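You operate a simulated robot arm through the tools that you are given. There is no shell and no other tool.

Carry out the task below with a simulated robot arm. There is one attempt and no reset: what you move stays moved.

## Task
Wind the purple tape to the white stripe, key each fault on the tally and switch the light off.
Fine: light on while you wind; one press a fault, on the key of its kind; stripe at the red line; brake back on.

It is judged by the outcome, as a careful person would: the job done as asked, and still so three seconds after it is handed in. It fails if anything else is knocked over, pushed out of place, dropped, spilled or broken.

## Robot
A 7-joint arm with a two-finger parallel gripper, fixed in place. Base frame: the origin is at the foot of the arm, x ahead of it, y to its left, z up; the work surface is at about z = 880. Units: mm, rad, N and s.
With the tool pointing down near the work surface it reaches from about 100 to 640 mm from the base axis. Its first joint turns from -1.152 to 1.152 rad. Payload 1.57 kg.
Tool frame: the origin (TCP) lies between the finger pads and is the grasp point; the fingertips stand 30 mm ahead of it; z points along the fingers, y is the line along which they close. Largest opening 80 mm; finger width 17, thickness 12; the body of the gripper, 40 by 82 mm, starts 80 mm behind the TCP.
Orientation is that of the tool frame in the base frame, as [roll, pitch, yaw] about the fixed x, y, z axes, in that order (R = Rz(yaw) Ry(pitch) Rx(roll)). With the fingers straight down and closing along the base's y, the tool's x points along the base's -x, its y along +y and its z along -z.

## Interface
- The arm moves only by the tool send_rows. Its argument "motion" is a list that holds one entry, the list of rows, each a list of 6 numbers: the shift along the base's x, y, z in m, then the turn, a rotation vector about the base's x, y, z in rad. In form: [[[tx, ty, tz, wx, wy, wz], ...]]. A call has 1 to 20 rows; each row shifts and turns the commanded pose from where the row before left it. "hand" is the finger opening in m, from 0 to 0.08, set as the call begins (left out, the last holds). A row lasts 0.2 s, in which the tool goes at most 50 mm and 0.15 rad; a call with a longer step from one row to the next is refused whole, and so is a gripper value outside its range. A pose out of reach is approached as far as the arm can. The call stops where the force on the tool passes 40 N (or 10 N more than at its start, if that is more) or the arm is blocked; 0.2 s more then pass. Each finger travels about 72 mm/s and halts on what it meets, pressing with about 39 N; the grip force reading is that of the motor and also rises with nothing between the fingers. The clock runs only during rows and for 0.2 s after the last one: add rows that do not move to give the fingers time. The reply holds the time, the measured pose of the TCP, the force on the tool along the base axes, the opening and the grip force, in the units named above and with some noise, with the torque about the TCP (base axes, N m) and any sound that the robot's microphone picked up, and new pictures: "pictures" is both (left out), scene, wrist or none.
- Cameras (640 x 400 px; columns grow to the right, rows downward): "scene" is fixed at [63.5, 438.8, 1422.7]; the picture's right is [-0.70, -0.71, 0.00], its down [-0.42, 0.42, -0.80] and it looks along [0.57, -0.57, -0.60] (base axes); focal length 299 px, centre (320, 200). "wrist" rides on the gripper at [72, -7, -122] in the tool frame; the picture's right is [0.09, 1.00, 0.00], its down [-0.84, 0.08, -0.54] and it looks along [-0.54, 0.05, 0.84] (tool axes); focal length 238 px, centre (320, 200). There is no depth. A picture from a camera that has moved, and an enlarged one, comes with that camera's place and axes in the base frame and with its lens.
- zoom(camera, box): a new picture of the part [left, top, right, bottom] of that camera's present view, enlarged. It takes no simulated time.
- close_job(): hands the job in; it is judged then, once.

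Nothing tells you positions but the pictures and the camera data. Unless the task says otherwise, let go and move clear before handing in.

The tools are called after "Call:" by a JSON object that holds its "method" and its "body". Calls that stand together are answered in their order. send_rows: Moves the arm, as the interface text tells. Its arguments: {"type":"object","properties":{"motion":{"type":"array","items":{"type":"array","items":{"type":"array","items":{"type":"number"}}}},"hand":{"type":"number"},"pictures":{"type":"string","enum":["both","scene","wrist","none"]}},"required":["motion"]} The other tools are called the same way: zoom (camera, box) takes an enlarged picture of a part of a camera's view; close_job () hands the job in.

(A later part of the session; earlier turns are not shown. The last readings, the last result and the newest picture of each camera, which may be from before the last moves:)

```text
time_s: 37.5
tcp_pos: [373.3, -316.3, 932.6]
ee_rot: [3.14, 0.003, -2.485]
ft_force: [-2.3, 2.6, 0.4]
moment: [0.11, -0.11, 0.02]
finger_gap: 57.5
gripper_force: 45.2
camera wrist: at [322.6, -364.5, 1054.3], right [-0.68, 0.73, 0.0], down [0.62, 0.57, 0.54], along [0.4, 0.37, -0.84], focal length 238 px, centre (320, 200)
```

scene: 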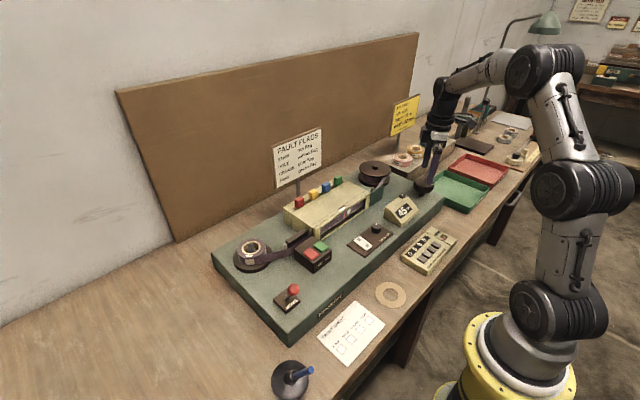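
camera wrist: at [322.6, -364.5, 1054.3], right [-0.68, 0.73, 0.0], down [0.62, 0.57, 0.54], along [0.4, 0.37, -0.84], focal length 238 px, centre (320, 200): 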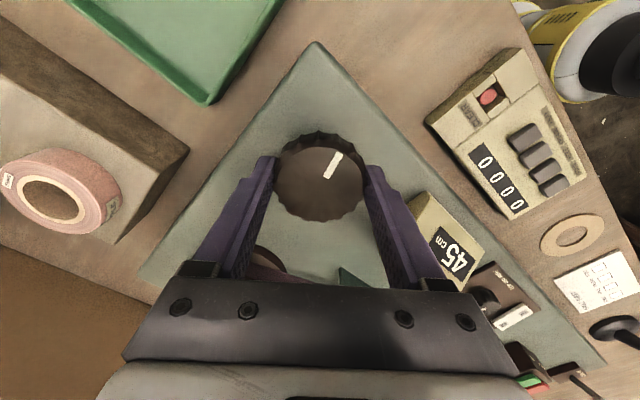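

The grip is good. I'm winding on in 0.3 rad steps (about 5 cm), well within the window's length so nothing can slip past unseen.

Call:
{"method": "send_rows", "body": {"motion": [[[0, 0, 0, 0, 0, -0.1], [0, 0, 0, 0, 0, -0.1], [0, 0, 0, 0, 0, -0.1]]], "pictures": "none"}}

Call:
{"method": "zoom", "body": {"camera": "scene", "box": [290, 170, 410, 245]}}

Call:
{"method": "zoom", "body": {"camera": "scene", "box": [315, 195, 375, 240]}}

```text
time_s: 38.3
tcp_pos: [374.0, -313.9, 932.1]
ee_rot: [3.141, 0.003, -2.786]
ft_force: [0.5, -4.9, -5.4]
moment: [0.67, 0.24, 0.02]
finger_gap: 57.7
gripper_force: 45.4
```

```text
5.33 times, centred on (350, 208) of scene
camera zoom: at [63.5, 438.6, 1422.8], right [-0.7, -0.71, 0.0], down [-0.42, 0.42, -0.8], along [0.57, -0.57, -0.6], focal length 1594 px, centre (160, 160)
```

zoom: 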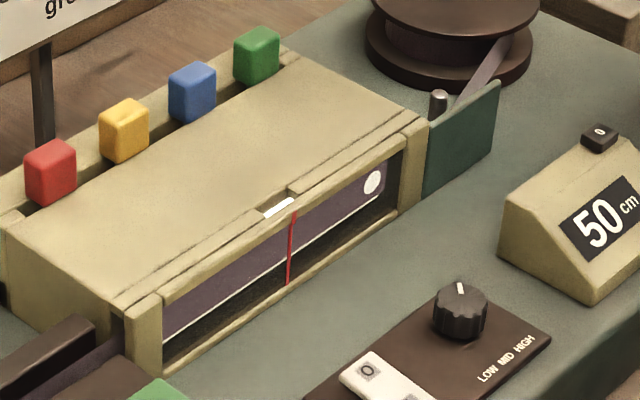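

```text
8.89 times, centred on (345, 218) of scene
camera zoom: at [63.5, 438.6, 1422.8], right [-0.7, -0.71, 0.0], down [-0.42, 0.42, -0.8], along [0.57, -0.57, -0.6], focal length 2657 px, centre (98, 44)
```

zoom: 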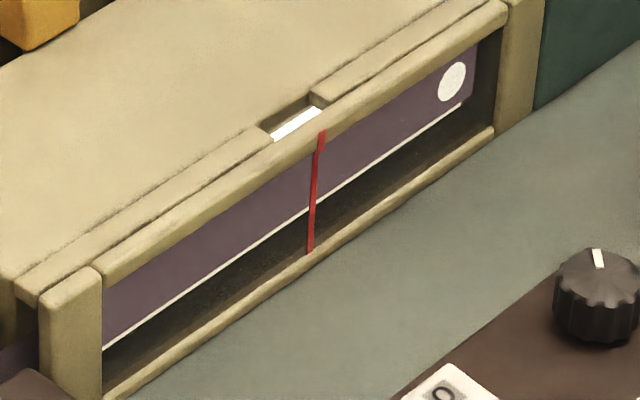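

The counter is at 50 cm; the hole is leaving at the right and nothing new has entered. I'm continuing.

Call:
{"method": "send_rows", "body": {"motion": [[[0, 0, 0, 0, 0, -0.1], [0, 0, 0, 0, 0, -0.1], [0, 0, 0, 0, 0, -0.1]]], "pictures": "none"}}

Call:
{"method": "zoom", "body": {"camera": "scene", "box": [290, 170, 410, 245]}}

Call:
{"method": "zoom", "body": {"camera": "scene", "box": [315, 195, 375, 240]}}

```text
time_s: 39.1
tcp_pos: [374.9, -316.3, 932.1]
ee_rot: [-3.141, 0.002, -3.087]
ft_force: [-1.8, -11.1, -11.5]
moment: [0.62, 0.18, 0.0]
finger_gap: 57.5
gripper_force: 45.1
```

```text
5.33 times, centred on (350, 208) of scene
camera zoom: at [63.6, 438.4, 1422.9], right [-0.7, -0.71, 0.0], down [-0.42, 0.42, -0.8], along [0.57, -0.57, -0.6], focal length 1594 px, centre (160, 160)
```

zoom: 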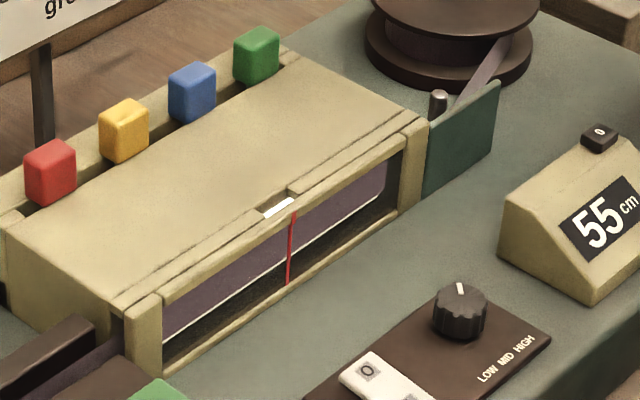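

```text
8.89 times, centred on (345, 218) of scene
camera zoom: at [63.6, 438.4, 1422.9], right [-0.7, -0.71, 0.0], down [-0.42, 0.42, -0.8], along [0.57, -0.57, -0.6], focal length 2657 px, centre (98, 44)
```

zoom: 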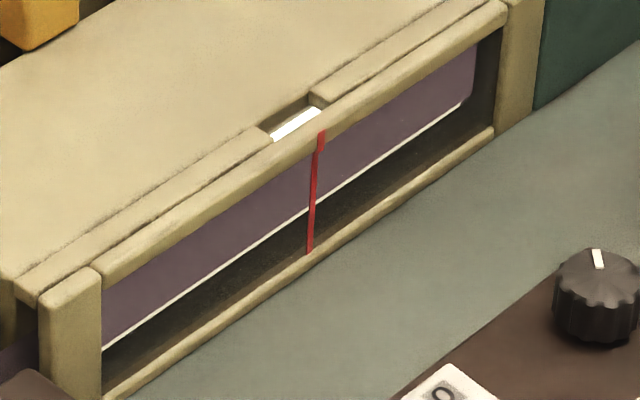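

It reads 55 cm with clean tape. I'm continuing and easing the small side force.

Call:
{"method": "send_rows", "body": {"motion": [[[0, -0.0007, -0.0007, 0, 0, -0.1], [0, 0, 0, 0, 0, -0.1], [0, 0, 0, 0, 0, -0.1]]], "pictures": "none"}}

Call:
{"method": "zoom", "body": {"camera": "scene", "box": [290, 170, 410, 245]}}

Call:
{"method": "zoom", "body": {"camera": "scene", "box": [315, 195, 375, 240]}}

```text
time_s: 39.9
tcp_pos: [374.7, -315.2, 931.5]
ee_rot: [-3.14, 0.002, 2.897]
ft_force: [-2.9, -3.9, -5.8]
moment: [-0.56, 0.93, 0.0]
finger_gap: 57.6
gripper_force: 45.1
```

```text
5.33 times, centred on (350, 208) of scene
camera zoom: at [63.5, 438.6, 1422.8], right [-0.7, -0.71, 0.0], down [-0.42, 0.42, -0.8], along [0.57, -0.57, -0.6], focal length 1594 px, centre (160, 160)
```

zoom: 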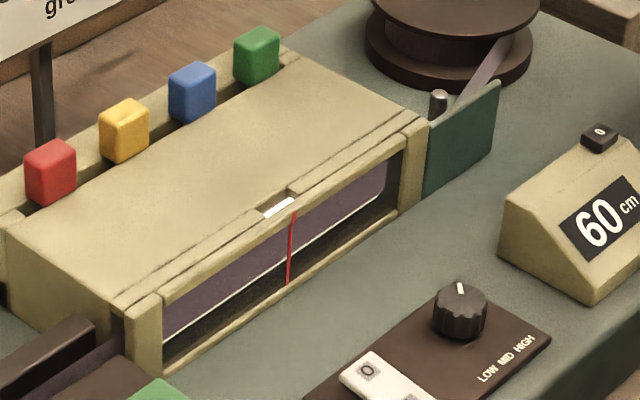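

```text
8.89 times, centred on (345, 218) of scene
camera zoom: at [63.5, 438.6, 1422.8], right [-0.7, -0.71, 0.0], down [-0.42, 0.42, -0.8], along [0.57, -0.57, -0.6], focal length 2657 px, centre (98, 44)
```

zoom: 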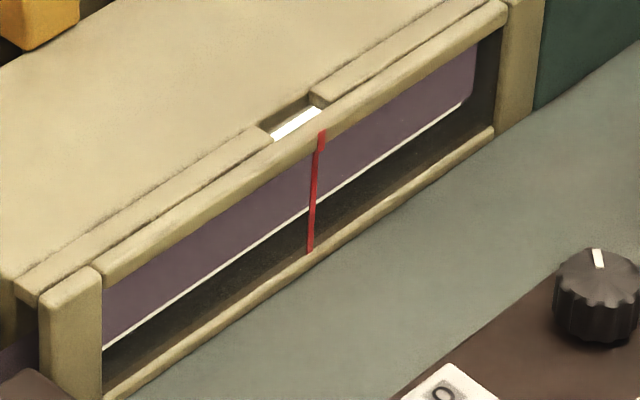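

It reads 60 cm and nothing new shows. I'm continuing.

Call:
{"method": "send_rows", "body": {"motion": [[[0, 0, 0, 0, 0, -0.1], [0, 0, 0, 0, 0, -0.1], [0, 0, 0, 0, 0, -0.1]]], "pictures": "none"}}

Call:
{"method": "zoom", "body": {"camera": "scene", "box": [290, 170, 410, 245]}}

Call:
{"method": "zoom", "body": {"camera": "scene", "box": [315, 195, 375, 240]}}

```text
time_s: 40.7
tcp_pos: [374.9, -314.8, 931.8]
ee_rot: [3.141, 0.002, 2.596]
ft_force: [0.2, -6.4, -4.9]
moment: [0.36, 1.18, 0.0]
finger_gap: 57.8
gripper_force: 45.3
```

```text
5.33 times, centred on (350, 208) of scene
camera zoom: at [63.6, 438.6, 1422.8], right [-0.7, -0.71, 0.0], down [-0.42, 0.42, -0.8], along [0.57, -0.57, -0.6], focal length 1594 px, centre (160, 160)
```

zoom: 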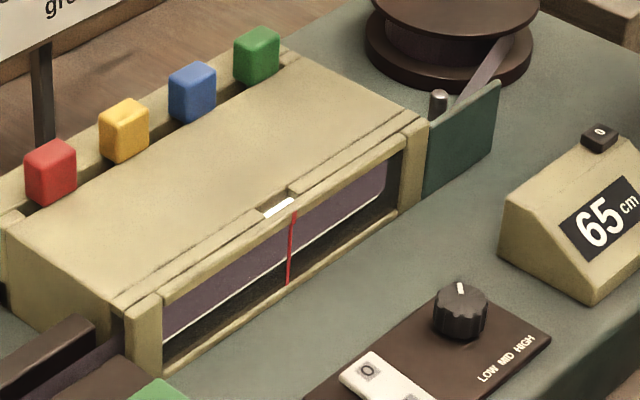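

```text
8.89 times, centred on (345, 218) of scene
camera zoom: at [63.6, 438.6, 1422.8], right [-0.7, -0.71, 0.0], down [-0.42, 0.42, -0.8], along [0.57, -0.57, -0.6], focal length 2657 px, centre (98, 44)
```

zoom: 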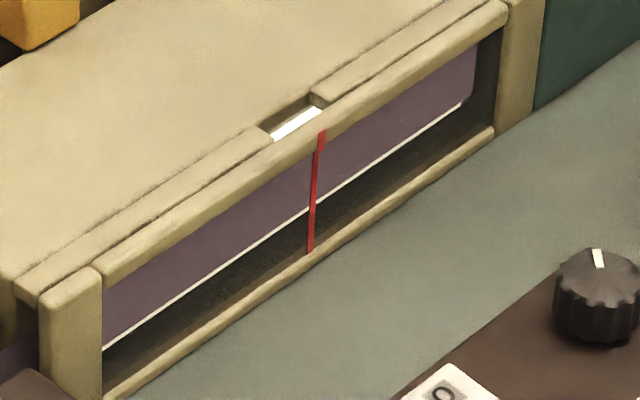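

It reads 65 cm and the tape is clean. I'm continuing.

Call:
{"method": "send_rows", "body": {"motion": [[[0, 0, 0, 0, 0, -0.1], [0, 0, 0, 0, 0, -0.1], [0, 0, 0, 0, 0, -0.1]]], "pictures": "none"}}

Call:
{"method": "zoom", "body": {"camera": "scene", "box": [290, 170, 410, 245]}}

Call:
{"method": "zoom", "body": {"camera": "scene", "box": [315, 195, 375, 240]}}

```text
time_s: 41.5
tcp_pos: [373.6, -314.8, 933.0]
ee_rot: [3.14, 0.003, 2.296]
ft_force: [-2.4, 2.6, -6.2]
moment: [-1.02, -0.69, 0.04]
finger_gap: 57.7
gripper_force: 44.4
```

```text
5.33 times, centred on (350, 208) of scene
camera zoom: at [63.4, 438.9, 1422.7], right [-0.7, -0.71, 0.0], down [-0.42, 0.42, -0.8], along [0.57, -0.57, -0.6], focal length 1594 px, centre (160, 160)
```

zoom: 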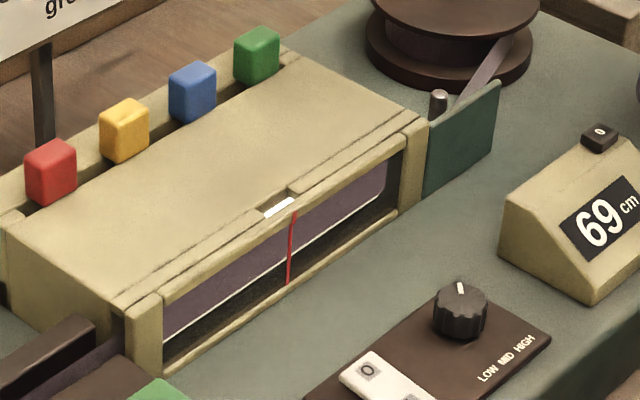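

```text
8.89 times, centred on (345, 218) of scene
camera zoom: at [63.4, 438.9, 1422.7], right [-0.7, -0.71, 0.0], down [-0.42, 0.42, -0.8], along [0.57, -0.57, -0.6], focal length 2657 px, centre (98, 44)
```

zoom: 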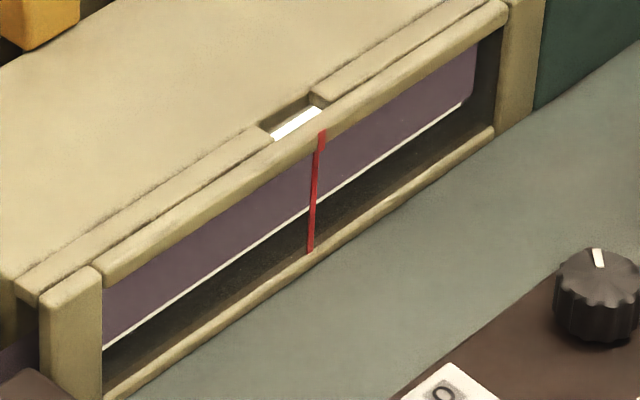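

It reads 69 cm and the tape is clean. I'm continuing.

Call:
{"method": "send_rows", "body": {"motion": [[[0, 0, 0, 0, 0, -0.1], [0, 0, 0, 0, 0, -0.1], [0, 0, 0, 0, 0, -0.1]]], "pictures": "none"}}

Call:
{"method": "zoom", "body": {"camera": "scene", "box": [290, 170, 410, 245]}}

Call:
{"method": "zoom", "body": {"camera": "scene", "box": [315, 195, 375, 240]}}

```text
time_s: 42.3
tcp_pos: [375.2, -313.0, 932.4]
ee_rot: [3.141, 0.003, 1.996]
ft_force: [1.3, 3.6, -0.8]
moment: [0.37, 0.05, 0.03]
finger_gap: 57.5
gripper_force: 45.3
```

```text
5.33 times, centred on (350, 208) of scene
camera zoom: at [63.5, 438.9, 1422.7], right [-0.7, -0.71, 0.0], down [-0.42, 0.42, -0.8], along [0.57, -0.57, -0.6], focal length 1594 px, centre (160, 160)
```

zoom: 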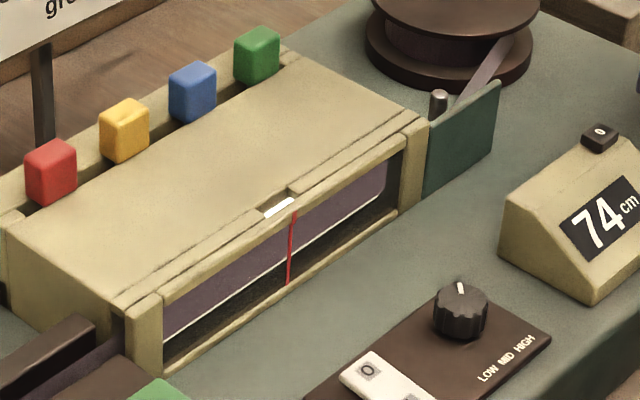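

```text
8.89 times, centred on (345, 218) of scene
camera zoom: at [63.5, 438.9, 1422.7], right [-0.7, -0.71, 0.0], down [-0.42, 0.42, -0.8], along [0.57, -0.57, -0.6], focal length 2657 px, centre (98, 44)
```

zoom: 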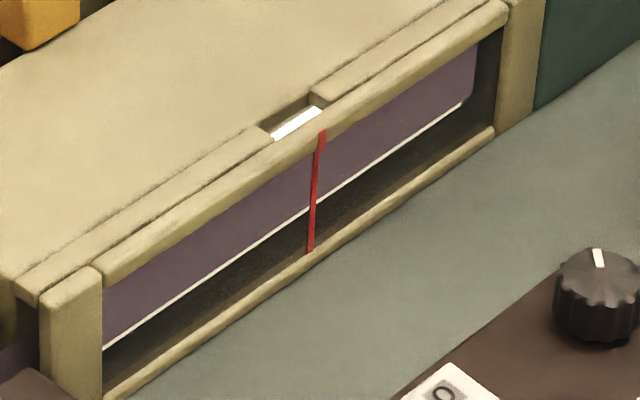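

It reads 74 cm and the tape is clean. I'm continuing.

Call:
{"method": "send_rows", "body": {"motion": [[[0, 0, 0, 0, 0, -0.1], [0, 0, 0, 0, 0, -0.1], [0, 0, 0, 0, 0, -0.1]]], "pictures": "none"}}

Call:
{"method": "zoom", "body": {"camera": "scene", "box": [290, 170, 410, 245]}}

Call:
{"method": "zoom", "body": {"camera": "scene", "box": [315, 195, 375, 240]}}

```text
time_s: 43.1
tcp_pos: [375.2, -314.9, 932.3]
ee_rot: [-3.141, 0.003, 1.697]
ft_force: [1.0, 10.7, 0.4]
moment: [-0.61, -0.83, 0.02]
finger_gap: 57.9
gripper_force: 44.8
```

```text
5.33 times, centred on (350, 208) of scene
camera zoom: at [63.4, 439.1, 1422.6], right [-0.7, -0.71, 0.0], down [-0.42, 0.42, -0.8], along [0.57, -0.57, -0.6], focal length 1594 px, centre (160, 160)
```

zoom: 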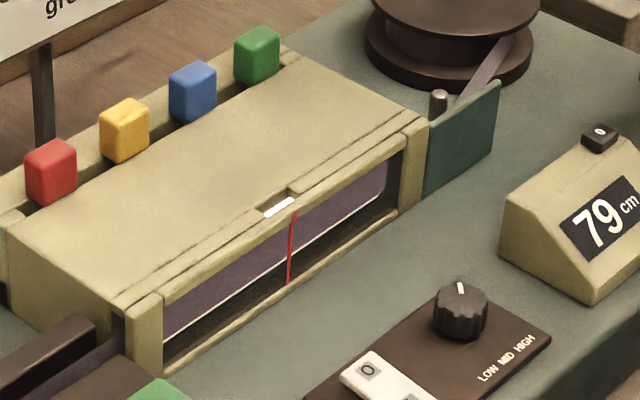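

```text
8.89 times, centred on (345, 218) of scene
camera zoom: at [63.4, 439.1, 1422.6], right [-0.7, -0.71, 0.0], down [-0.42, 0.42, -0.8], along [0.57, -0.57, -0.6], focal length 2657 px, centre (98, 44)
```

zoom: 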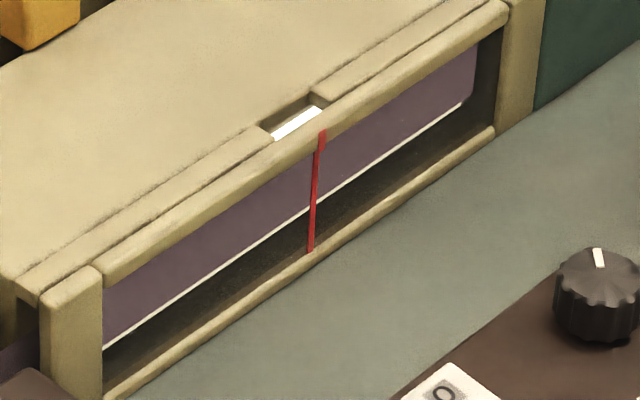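

It reads 79 cm and the tape is clean. I'm continuing and easing 0.7 mm in +y.

Call:
{"method": "send_rows", "body": {"motion": [[[0, 0.0007, 0, 0, 0, -0.1], [0, 0, 0, 0, 0, -0.1], [0, 0, 0, 0, 0, -0.1]]], "pictures": "none"}}

Call:
{"method": "zoom", "body": {"camera": "scene", "box": [290, 170, 410, 245]}}

Call:
{"method": "zoom", "body": {"camera": "scene", "box": [315, 195, 375, 240]}}

```text
time_s: 43.9
tcp_pos: [375.3, -314.9, 932.1]
ee_rot: [3.141, 0.001, 1.396]
ft_force: [1.3, 10.0, 0.0]
moment: [-0.2, -0.93, -0.01]
finger_gap: 57.5
gripper_force: 44.9
```

```text
5.33 times, centred on (350, 208) of scene
camera zoom: at [63.5, 439.1, 1422.6], right [-0.7, -0.71, 0.0], down [-0.42, 0.42, -0.8], along [0.57, -0.57, -0.6], focal length 1594 px, centre (160, 160)
```

zoom: 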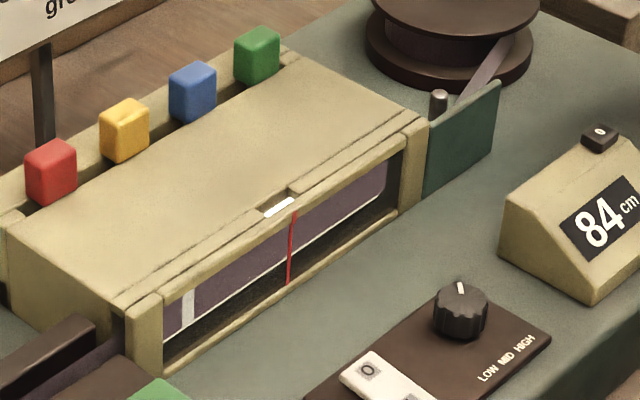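

```text
8.89 times, centred on (345, 218) of scene
camera zoom: at [63.5, 439.1, 1422.6], right [-0.7, -0.71, 0.0], down [-0.42, 0.42, -0.8], along [0.57, -0.57, -0.6], focal length 2657 px, centre (98, 44)
```

zoom: 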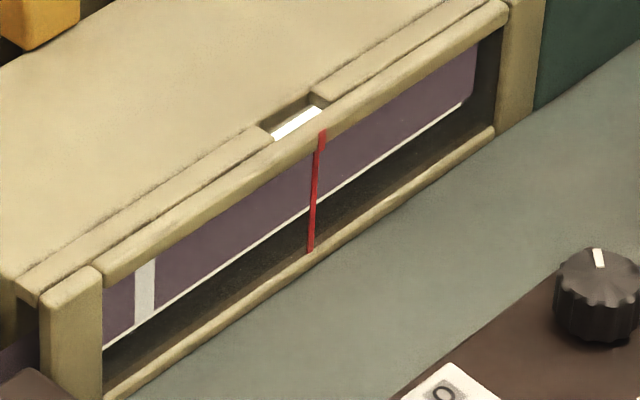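

The white stripe has entered the window at the left (84 cm), with only the hole seen before it. I'll look very closely at the tape here to see how well faint marks would show.

Call:
{"method": "zoom", "body": {"camera": "scene", "box": [318, 213, 348, 235]}}

Call:
{"method": "zoom", "body": {"camera": "scene", "box": [342, 198, 372, 220]}}

Call:
{"method": "zoom", "body": {"camera": "scene", "box": [350, 225, 390, 255]}}

```text
16.00 times, centred on (333, 224) of scene
camera zoom: at [63.5, 439.1, 1422.6], right [-0.7, -0.71, 0.0], down [-0.42, 0.42, -0.8], along [0.57, -0.57, -0.6], focal length 4782 px, centre (112, -184)
```

zoom: 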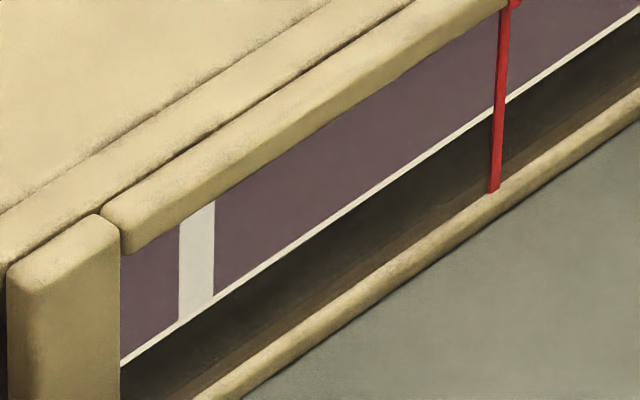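

```text
16.00 times, centred on (357, 209) of scene
camera zoom: at [63.5, 439.1, 1422.6], right [-0.7, -0.71, 0.0], down [-0.42, 0.42, -0.8], along [0.57, -0.57, -0.6], focal length 4782 px, centre (-272, 56)
```

zoom: 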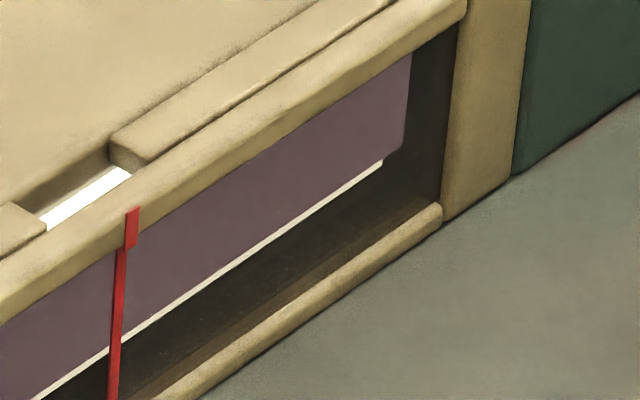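

```text
13.33 times, centred on (370, 240) of scene
camera zoom: at [63.5, 439.1, 1422.6], right [-0.7, -0.71, 0.0], down [-0.42, 0.42, -0.8], along [0.57, -0.57, -0.6], focal length 3985 px, centre (-347, -333)
```

zoom: 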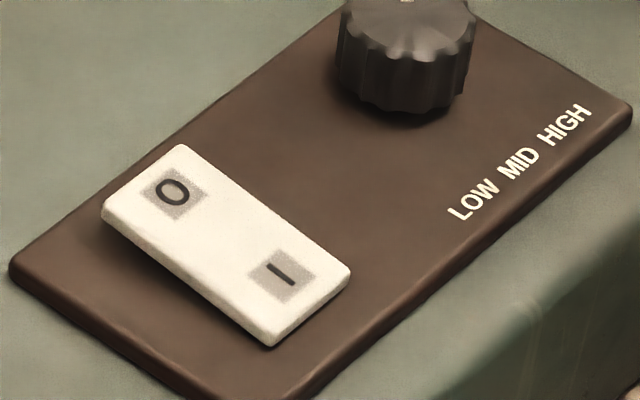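

The stripe is crisp, the whole tape width is visible below the bar, and I would have seen any other mark. Only one fault came before the stripe, the hole. By the hole's earlier travel the stripe needs about 0.46 rad more, so I'll go most of the way first.

Call:
{"method": "send_rows", "body": {"motion": [[[0, 0.0005, 0, 0, 0, -0.1], [0, 0, 0, 0, 0, -0.1], [0, 0, 0, 0, 0, -0.1]]], "pictures": "none"}}

Call:
{"method": "zoom", "body": {"camera": "scene", "box": [315, 195, 375, 240]}}

Call:
{"method": "zoom", "body": {"camera": "scene", "box": [318, 213, 348, 235]}}

```text
time_s: 44.7
tcp_pos: [375.3, -315.0, 932.2]
ee_rot: [3.138, 0.003, 1.096]
ft_force: [7.3, -3.2, -0.2]
moment: [0.85, 0.5, -0.01]
finger_gap: 57.7
gripper_force: 44.8
```

```text
8.89 times, centred on (345, 218) of scene
camera zoom: at [63.7, 438.7, 1422.7], right [-0.7, -0.71, 0.0], down [-0.42, 0.42, -0.8], along [0.57, -0.57, -0.6], focal length 2657 px, centre (98, 44)
```

zoom: 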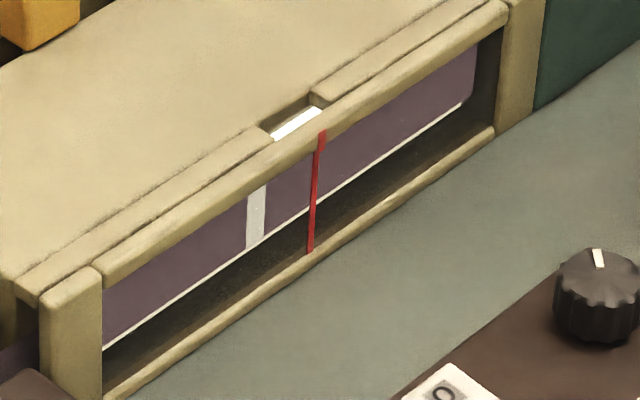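

```text
16.00 times, centred on (333, 224) of scene
camera zoom: at [63.7, 438.7, 1422.7], right [-0.7, -0.71, 0.0], down [-0.42, 0.42, -0.8], along [0.57, -0.57, -0.6], focal length 4782 px, centre (112, -184)
```

zoom: 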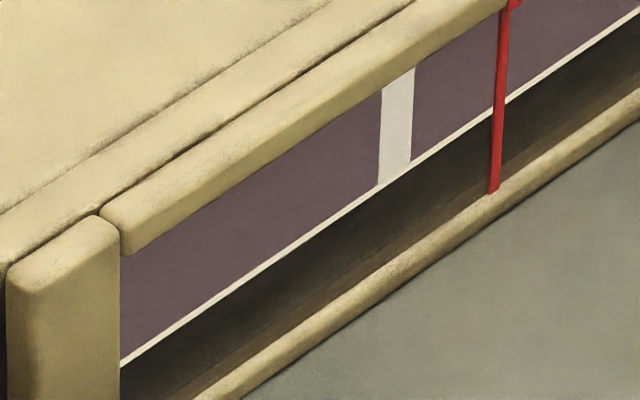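

The stripe is nearly there, but the red line stands in front of the tape and the scene camera looks obliquely, so there is parallax. I'll wind a little more, then let go and check squarely from the front with the wrist camera.

Call:
{"method": "send_rows", "body": {"motion": [[[0, 0, 0, 0, 0, -0.08]]], "pictures": "none"}}

Call:
{"method": "send_rows", "body": {"motion": [[[0, 0, 0, 0, 0, 0], [0, 0, 0, 0, 0, 0], [0, 0, 0.03, 0, 0, 0], [0, 0, 0.03, 0, 0, 0], [0, 0, 0.03, 0, 0, 0]]], "hand": 0.08}}

Call:
{"method": "zoom", "body": {"camera": "scene", "box": [315, 195, 375, 240]}}

```text
time_s: 45.1
tcp_pos: [375.7, -313.6, 932.7]
ee_rot: [3.139, 0.004, 1.018]
ft_force: [5.9, -3.6, -0.1]
moment: [-0.22, 0.32, 0.0]
finger_gap: 57.8
gripper_force: 44.8
```

```text
time_s: 46.3
tcp_pos: [375.1, -314.0, 1022.1]
ee_rot: [3.14, 0.002, 1.019]
ft_force: [0.3, -0.1, 0.7]
moment: [-0.05, 0.01, -0.04]
finger_gap: 79.9
gripper_force: 0.1
camera wrist: at [407.6, -248.3, 1143.5], right [0.9, -0.44, 0.0], down [-0.37, -0.75, 0.54], along [-0.24, -0.49, -0.84], focal length 238 px, centre (320, 200)
```

scene: 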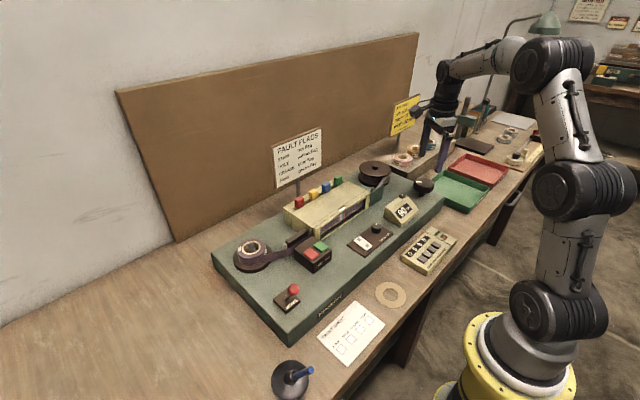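
wrist: 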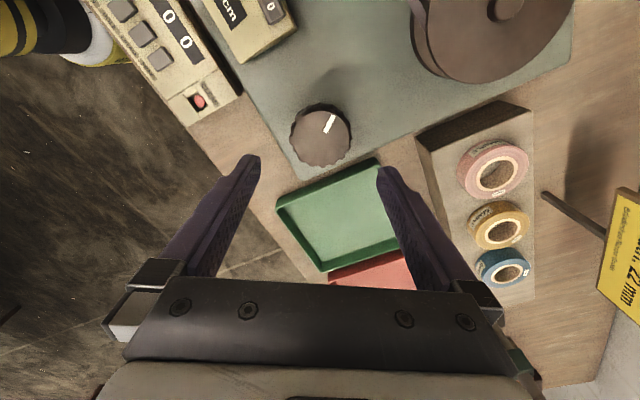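

```text
8.89 times, centred on (345, 218) of scene
camera zoom: at [63.5, 438.8, 1422.7], right [-0.7, -0.71, 0.0], down [-0.42, 0.42, -0.8], along [0.57, -0.57, -0.6], focal length 2657 px, centre (98, 44)
```

zoom: 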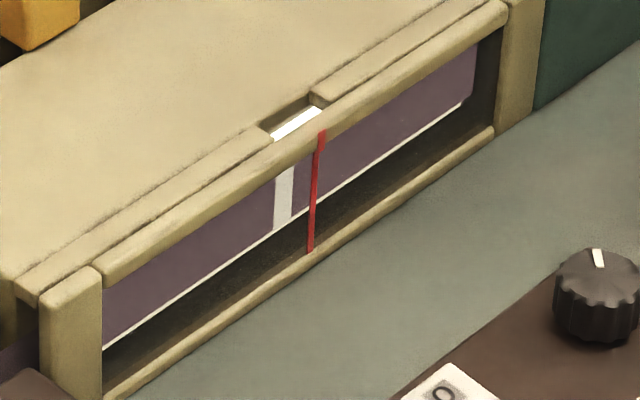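

The tape again holds when I let go. I'm turning the wrist back and bringing its camera squarely in front of the red line.

Call:
{"method": "send_rows", "body": {"motion": [[[0, 0.0187, 0, 0, 0, 0.1415], [0, 0.0187, 0, 0, 0, 0.1415], [0, 0.0187, 0, 0, 0, 0.1415], [0, 0.0187, 0, 0, 0, 0.1415], [0, 0.0187, 0, 0, 0, 0.1415], [0, 0.0187, 0, 0, 0, 0.1415], [0, 0.0187, 0, 0, 0, 0.1415], [0, 0.0187, 0, 0, 0, 0.1415], [0, 0.0187, 0, 0, 0, 0.1415], [0, 0.0187, 0, 0, 0, 0.1415], [0, 0.0187, 0, 0, 0, 0.1415], [0, 0.0187, 0, 0, 0, 0.1415], [0, 0.0187, 0, 0, 0, 0.1415], [0, 0.0187, 0, 0, 0, 0.1415], [0, 0.0187, 0, 0, 0, 0.1415], [0, 0, -0.03, 0, 0, 0], [0, 0, -0.03, 0, 0, 0], [0, 0, 0, 0, 0, 0]]]}}

Call:
{"method": "zoom", "body": {"camera": "wrist", "box": [240, 190, 400, 290]}}

Call:
{"method": "zoom", "body": {"camera": "scene", "box": [315, 195, 375, 240]}}

```text
time_s: 50.1
tcp_pos: [373.6, -33.6, 962.9]
ee_rot: [3.141, 0.001, 3.14]
ft_force: [-0.1, -0.1, -0.4]
moment: [-0.03, -0.01, -0.01]
finger_gap: 80.0
gripper_force: 0.0
camera wrist: at [302.2, -40.0, 1083.9], right [-0.09, 1.0, 0.0], down [0.84, 0.08, 0.54], along [0.54, 0.05, -0.84], focal length 238 px, centre (320, 200)
```

scene: 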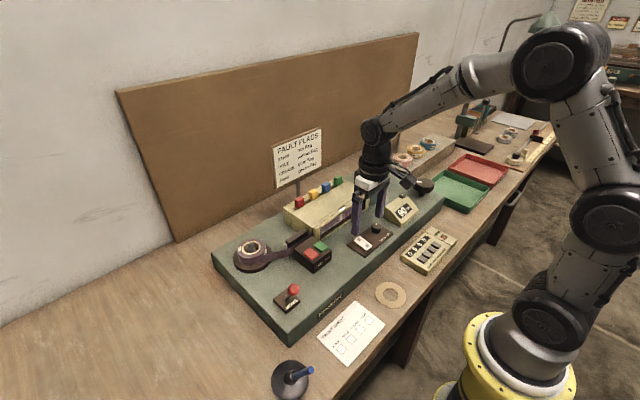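
wrist: 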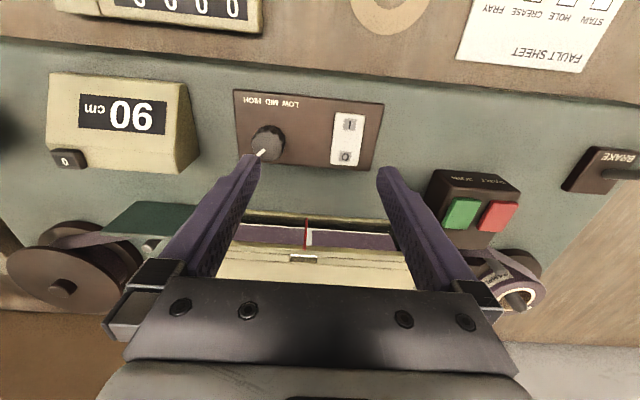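

```text
4.00 times, centred on (320, 240) of wrist
camera zoom: at [302.2, -40.0, 1083.9], right [-0.09, 1.0, 0.0], down [0.84, 0.08, 0.54], along [0.54, 0.05, -0.84], focal length 953 px, centre (320, 40)
```

zoom: 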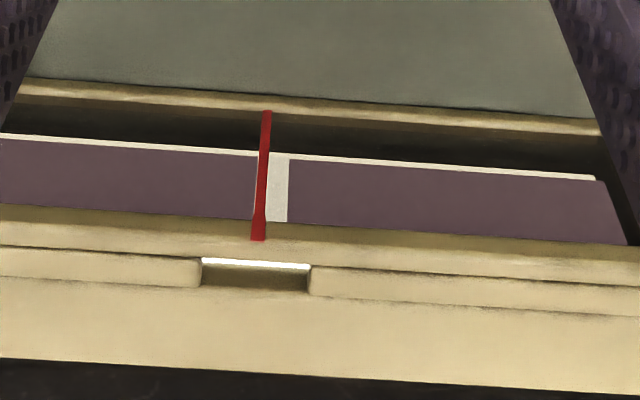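

```text
8.89 times, centred on (345, 218) of scene
camera zoom: at [63.5, 438.8, 1422.7], right [-0.7, -0.71, 0.0], down [-0.42, 0.42, -0.8], along [0.57, -0.57, -0.6], focal length 2657 px, centre (98, 44)
```

zoom: 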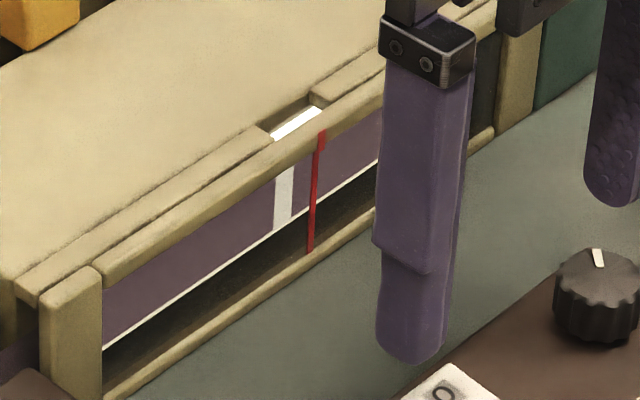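

From squarely in front, the stripe overlaps the red line and sits about 2–3 mm short of centred. I'll zoom closer to measure it.

Call:
{"method": "zoom", "body": {"camera": "wrist", "box": [290, 215, 330, 255]}}

```text
10.00 times, centred on (310, 235) of wrist
camera zoom: at [302.2, -40.0, 1083.9], right [-0.09, 1.0, 0.0], down [0.84, 0.08, 0.54], along [0.54, 0.05, -0.84], focal length 2384 px, centre (420, -150)
```

zoom: 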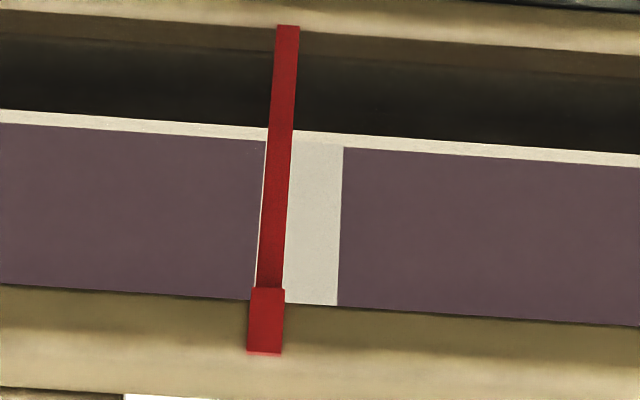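

The stripe centre is 2.4 mm short, which is about 0.014 rad of knob. I'll take a high-zoom scene reference now, then go back for that small correction.

Call:
{"method": "zoom", "body": {"camera": "scene", "box": [338, 208, 354, 224]}}

Call:
{"method": "send_rows", "body": {"motion": [[[0, 0, 0.03, 0, 0, 0], [0, 0, 0.03, 0, 0, 0], [0, -0.0401, 0, 0, 0, 0], [0, -0.0401, 0, 0, 0, 0], [0, -0.0401, 0, 0, 0, 0], [0, -0.0401, 0, 0, 0, 0], [0, -0.0401, 0, 0, 0, 0], [0, -0.0401, 0, 0, 0, 0], [0.001, -0.0401, 0, 0, 0, 0], [0, 0, -0.03, 0, 0, 0], [0, 0, -0.03, 0, 0, 0], [0, 0, 0, 0, 0, 0]]]}}

```text
16.00 times, centred on (346, 216) of scene
camera zoom: at [63.5, 438.8, 1422.7], right [-0.7, -0.71, 0.0], down [-0.42, 0.42, -0.8], along [0.57, -0.57, -0.6], focal length 4782 px, centre (-96, -56)
```

zoom: 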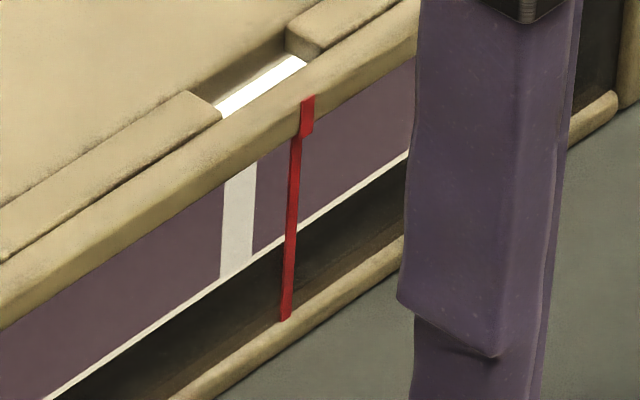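

```text
time_s: 52.7
tcp_pos: [377.5, -314.1, 961.8]
ee_rot: [-3.141, 0.002, 3.141]
ft_force: [0.4, 0.3, -0.2]
moment: [-0.03, -0.02, -0.04]
finger_gap: 79.8
gripper_force: 0.0
camera wrist: at [305.6, -320.9, 1083.4], right [-0.09, 1.0, 0.0], down [0.84, 0.08, 0.54], along [0.54, 0.05, -0.84], focal length 238 px, centre (320, 200)
```

scene: 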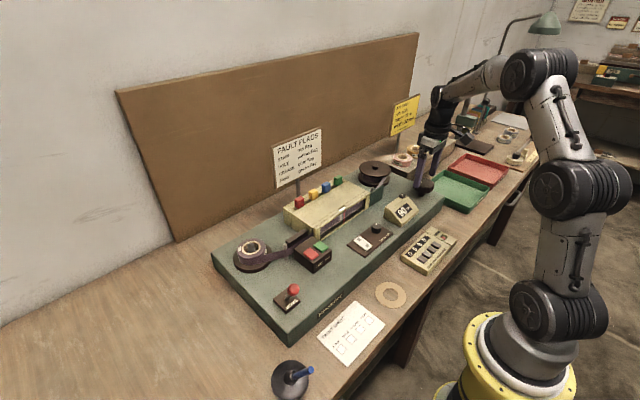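
wrist: 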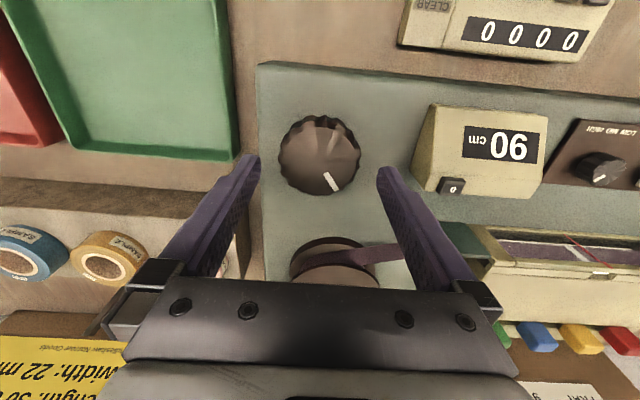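

I'm back over the knob, with the fingers centred. I'm descending and gripping.

Call:
{"method": "send_rows", "body": {"motion": [[[-0.002, 0, -0.029, 0, 0, 0], [0, 0, 0, 0, 0, 0]]], "pictures": "none"}}

Call:
{"method": "send_rows", "body": {"motion": [[[0, 0, 0, 0, 0, 0], [0, 0, 0, 0, 0, 0], [0, 0, 0, 0, 0, 0]]], "hand": 0.045, "pictures": "none"}}

Call:
{"method": "zoom", "body": {"camera": "scene", "box": [338, 208, 354, 224]}}

```text
time_s: 53.3
tcp_pos: [375.7, -314.2, 931.5]
ee_rot: [3.141, 0.003, -3.141]
ft_force: [0.7, -0.1, -0.6]
moment: [0.0, 0.0, -0.03]
finger_gap: 80.0
gripper_force: 0.0
```

```text
time_s: 54.1
tcp_pos: [375.1, -315.5, 930.9]
ee_rot: [-3.141, 0.0, -3.141]
ft_force: [-0.4, -1.9, -2.3]
moment: [-0.19, -0.13, 0.01]
finger_gap: 57.6
gripper_force: 45.3
```

```text
16.00 times, centred on (346, 216) of scene
camera zoom: at [63.5, 438.7, 1422.7], right [-0.7, -0.71, 0.0], down [-0.42, 0.42, -0.8], along [0.57, -0.57, -0.6], focal length 4782 px, centre (-96, -56)
```

zoom: 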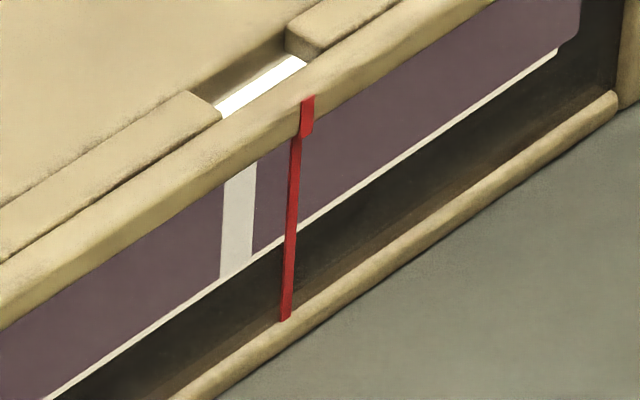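

The stripe did not move when I gripped. Now for the small clockwise correction.

Call:
{"method": "send_rows", "body": {"motion": [[[0, 0, 0, 0, 0, -0.0145], [0, 0, 0, 0, 0, 0]]], "pictures": "none"}}

Call:
{"method": "zoom", "body": {"camera": "scene", "box": [338, 208, 354, 224]}}

```text
time_s: 54.7
tcp_pos: [375.3, -315.4, 931.6]
ee_rot: [-3.141, 0.003, 3.127]
ft_force: [6.5, -9.6, -6.6]
moment: [0.39, 0.68, 0.0]
finger_gap: 57.7
gripper_force: 45.3
```

```text
16.00 times, centred on (346, 216) of scene
camera zoom: at [63.7, 438.5, 1422.8], right [-0.7, -0.71, 0.0], down [-0.42, 0.42, -0.8], along [0.57, -0.57, -0.6], focal length 4782 px, centre (-96, -56)
```

zoom: 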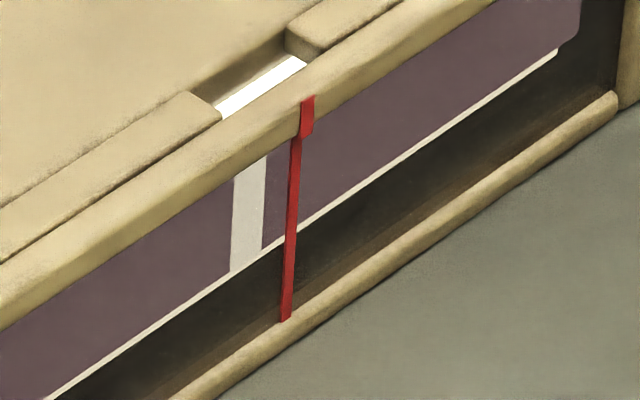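

The stripe moved by the wanted amount. I'm letting go, lifting and checking from the front again.

Call:
{"method": "send_rows", "body": {"motion": [[[0, 0, 0, 0, 0, 0], [0, 0, 0, 0, 0, 0], [0, 0, 0.03, 0, 0, 0], [0, 0, 0.03, 0, 0, 0], [0, 0, 0.03, 0, 0, 0], [0, 0.0402, 0, 0, 0, 0.0145], [0, 0.0402, 0, 0, 0, 0], [0, 0.0402, 0, 0, 0, 0], [0, 0.0402, 0, 0, 0, 0], [0, 0.0402, 0, 0, 0, 0], [0, 0.0402, 0, 0, 0, 0], [0, 0.0402, 0, 0, 0, 0], [0, 0, -0.03, 0, 0, 0], [0, 0, -0.03, 0, 0, 0], [0, 0, 0, 0, 0, 0]]], "hand": 0.08}}

Call:
{"method": "zoom", "body": {"camera": "wrist", "box": [290, 215, 330, 255]}}

Call:
{"method": "zoom", "body": {"camera": "wrist", "box": [210, 0, 400, 60]}}

Call:
{"method": "zoom", "body": {"camera": "wrist", "box": [240, 190, 400, 290]}}

```text
time_s: 57.9
tcp_pos: [371.4, -30.9, 962.2]
ee_rot: [3.142, 0.002, -3.14]
ft_force: [0.4, -0.3, -0.1]
moment: [-0.03, -0.01, 0.0]
finger_gap: 80.0
gripper_force: 0.0
camera wrist: at [301.5, -38.2, 1084.7], right [-0.09, 1.0, 0.0], down [0.84, 0.08, 0.54], along [0.54, 0.05, -0.84], focal length 238 px, centre (320, 200)
```

scene: 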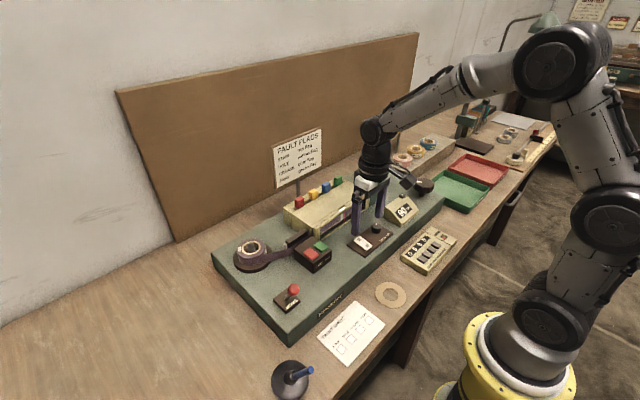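
wrist: 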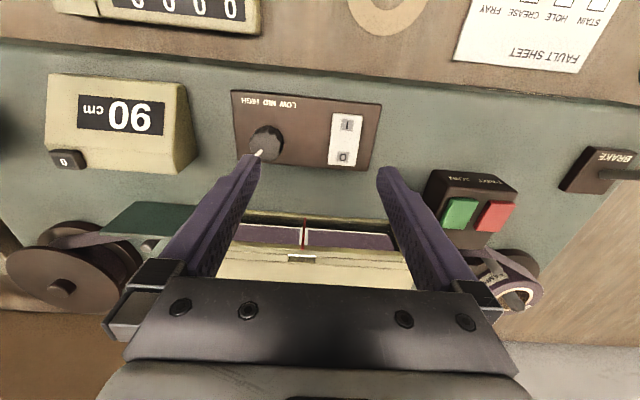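

```text
10.00 times, centred on (310, 235) of wrist
camera zoom: at [301.5, -38.2, 1084.7], right [-0.09, 1.0, 0.0], down [0.84, 0.08, 0.54], along [0.54, 0.05, -0.84], focal length 2384 px, centre (420, -150)
```

zoom: 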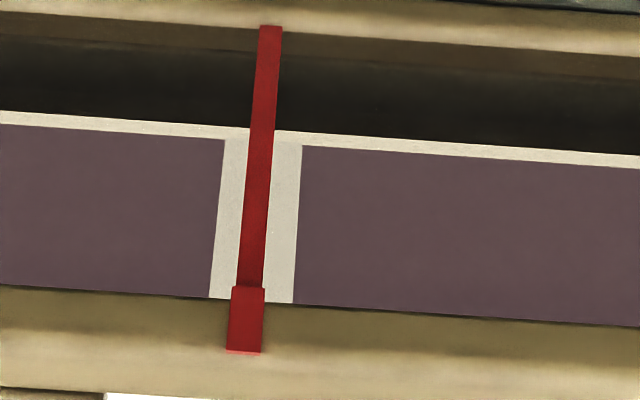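

```text
3.37 times, centred on (305, 30) of wrist
camera zoom: at [301.5, -38.2, 1084.7], right [-0.09, 1.0, 0.0], down [0.84, 0.08, 0.54], along [0.54, 0.05, -0.84], focal length 803 px, centre (370, 773)
```

zoom: 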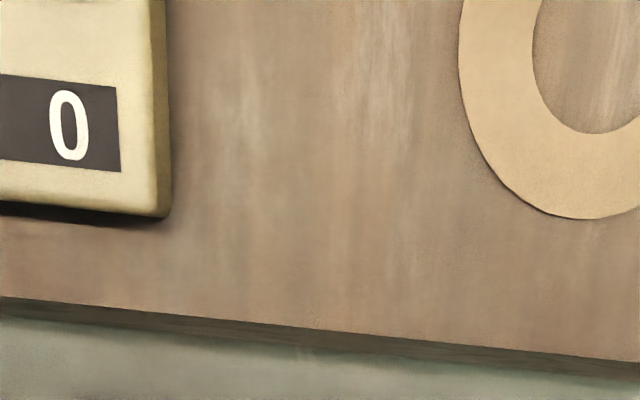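

```text
4.00 times, centred on (320, 240) of wrist
camera zoom: at [301.5, -38.2, 1084.7], right [-0.09, 1.0, 0.0], down [0.84, 0.08, 0.54], along [0.54, 0.05, -0.84], focal length 953 px, centre (320, 40)
```

zoom: 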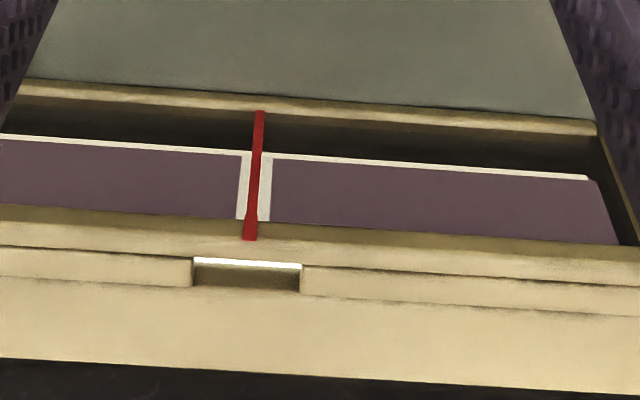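

The stripe is now centred on the red line. Next is the brake: I close the fingers, lift, and go to the near side of the red lever knob.

Call:
{"method": "send_rows", "body": {"motion": [[[0, 0, 0.03, 0, 0, 0], [0, 0, 0.03, 0, 0, 0], [-0.01, 0.0428, 0, 0, 0, 0], [-0.01, 0.0428, 0, 0, 0, 0], [-0.01, 0.0428, 0, 0, 0, 0], [-0.01, 0.0428, 0, 0, 0, 0], [-0.01, 0.0428, 0, 0, 0, 0], [-0.01, 0.0428, 0, 0, 0, 0], [0, 0, 0, 0, 0, 0], [0, 0, 0, 0, 0, 0]]], "hand": 0}}

Call:
{"method": "zoom", "body": {"camera": "scene", "box": [230, 210, 330, 310]}}

```text
time_s: 60.1
tcp_pos: [313.5, 225.0, 1022.6]
ee_rot: [3.139, 0.002, 3.141]
ft_force: [0.0, -0.5, -0.2]
moment: [-0.01, -0.02, -0.02]
finger_gap: 0.1
gripper_force: 21.6
camera wrist: at [242.9, 218.7, 1145.1], right [-0.09, 1.0, 0.0], down [0.84, 0.08, 0.54], along [0.54, 0.05, -0.84], focal length 238 px, centre (320, 200)
```

scene: 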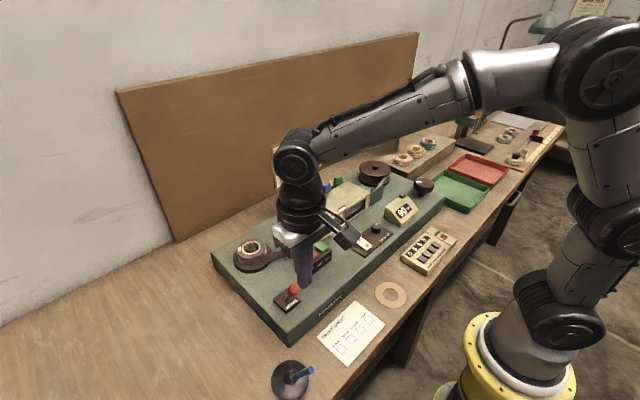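
wrist: 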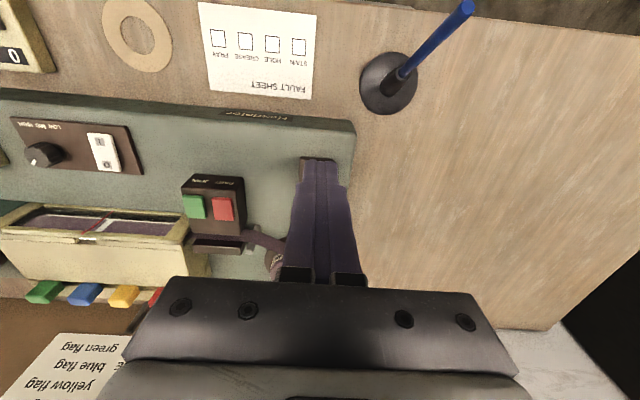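

```text
4.00 times, centred on (280, 260) of scene
camera zoom: at [63.5, 438.8, 1422.7], right [-0.7, -0.71, 0.0], down [-0.42, 0.42, -0.8], along [0.57, -0.57, -0.6], focal length 1196 px, centre (480, -40)
```

zoom: 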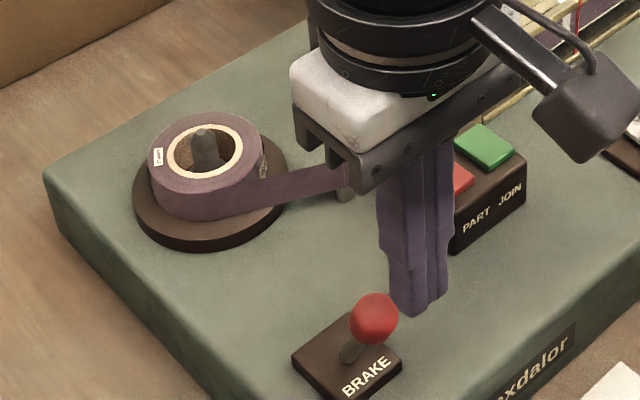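

The knob is at about (349, 226, 949). I'm lowering just on the robot's side of it.

Call:
{"method": "send_rows", "body": {"motion": [[[-0.002, 0.001, -0.03, 0, 0, 0], [0, 0, -0.031, 0, 0, 0], [0, 0, 0, 0, 0, 0]]]}}

Call:
{"method": "zoom", "body": {"camera": "scene", "box": [240, 230, 340, 330]}}

```text
time_s: 60.9
tcp_pos: [311.6, 225.6, 962.4]
ee_rot: [3.141, 0.0, 3.141]
ft_force: [0.0, 0.2, 0.2]
moment: [-0.02, 0.0, 0.01]
finger_gap: 0.0
gripper_force: 21.7
camera wrist: at [239.9, 219.4, 1084.3], right [-0.09, 1.0, 0.0], down [0.84, 0.08, 0.54], along [0.54, 0.05, -0.84], focal length 238 px, centre (320, 200)
```

scene: 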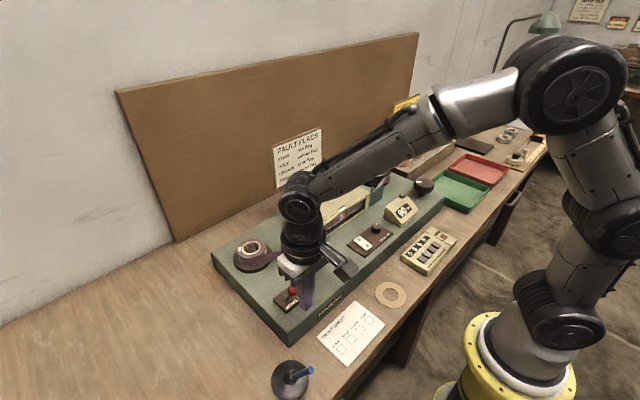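
wrist: 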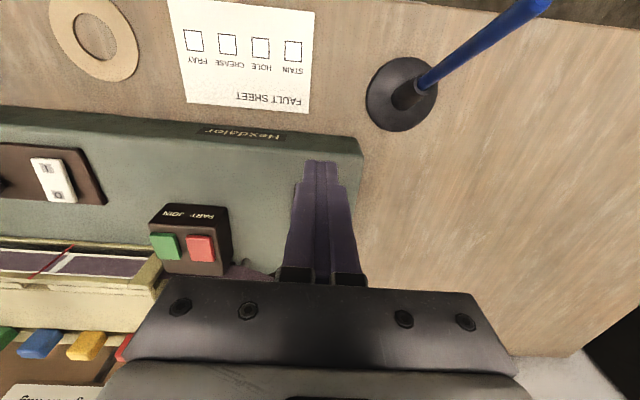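

```text
4.00 times, centred on (290, 280) of scene
camera zoom: at [63.5, 438.8, 1422.7], right [-0.7, -0.71, 0.0], down [-0.42, 0.42, -0.8], along [0.57, -0.57, -0.6], focal length 1196 px, centre (440, -120)
```

zoom: 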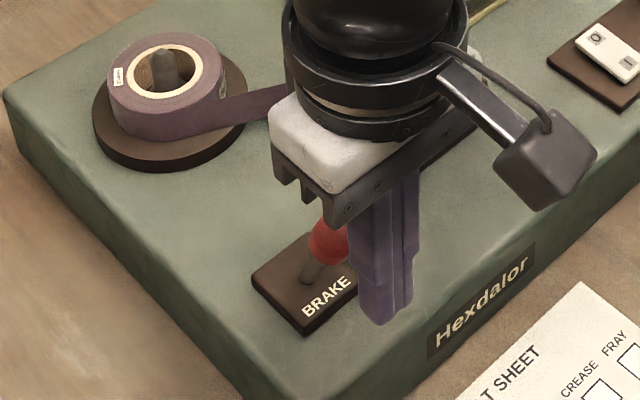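

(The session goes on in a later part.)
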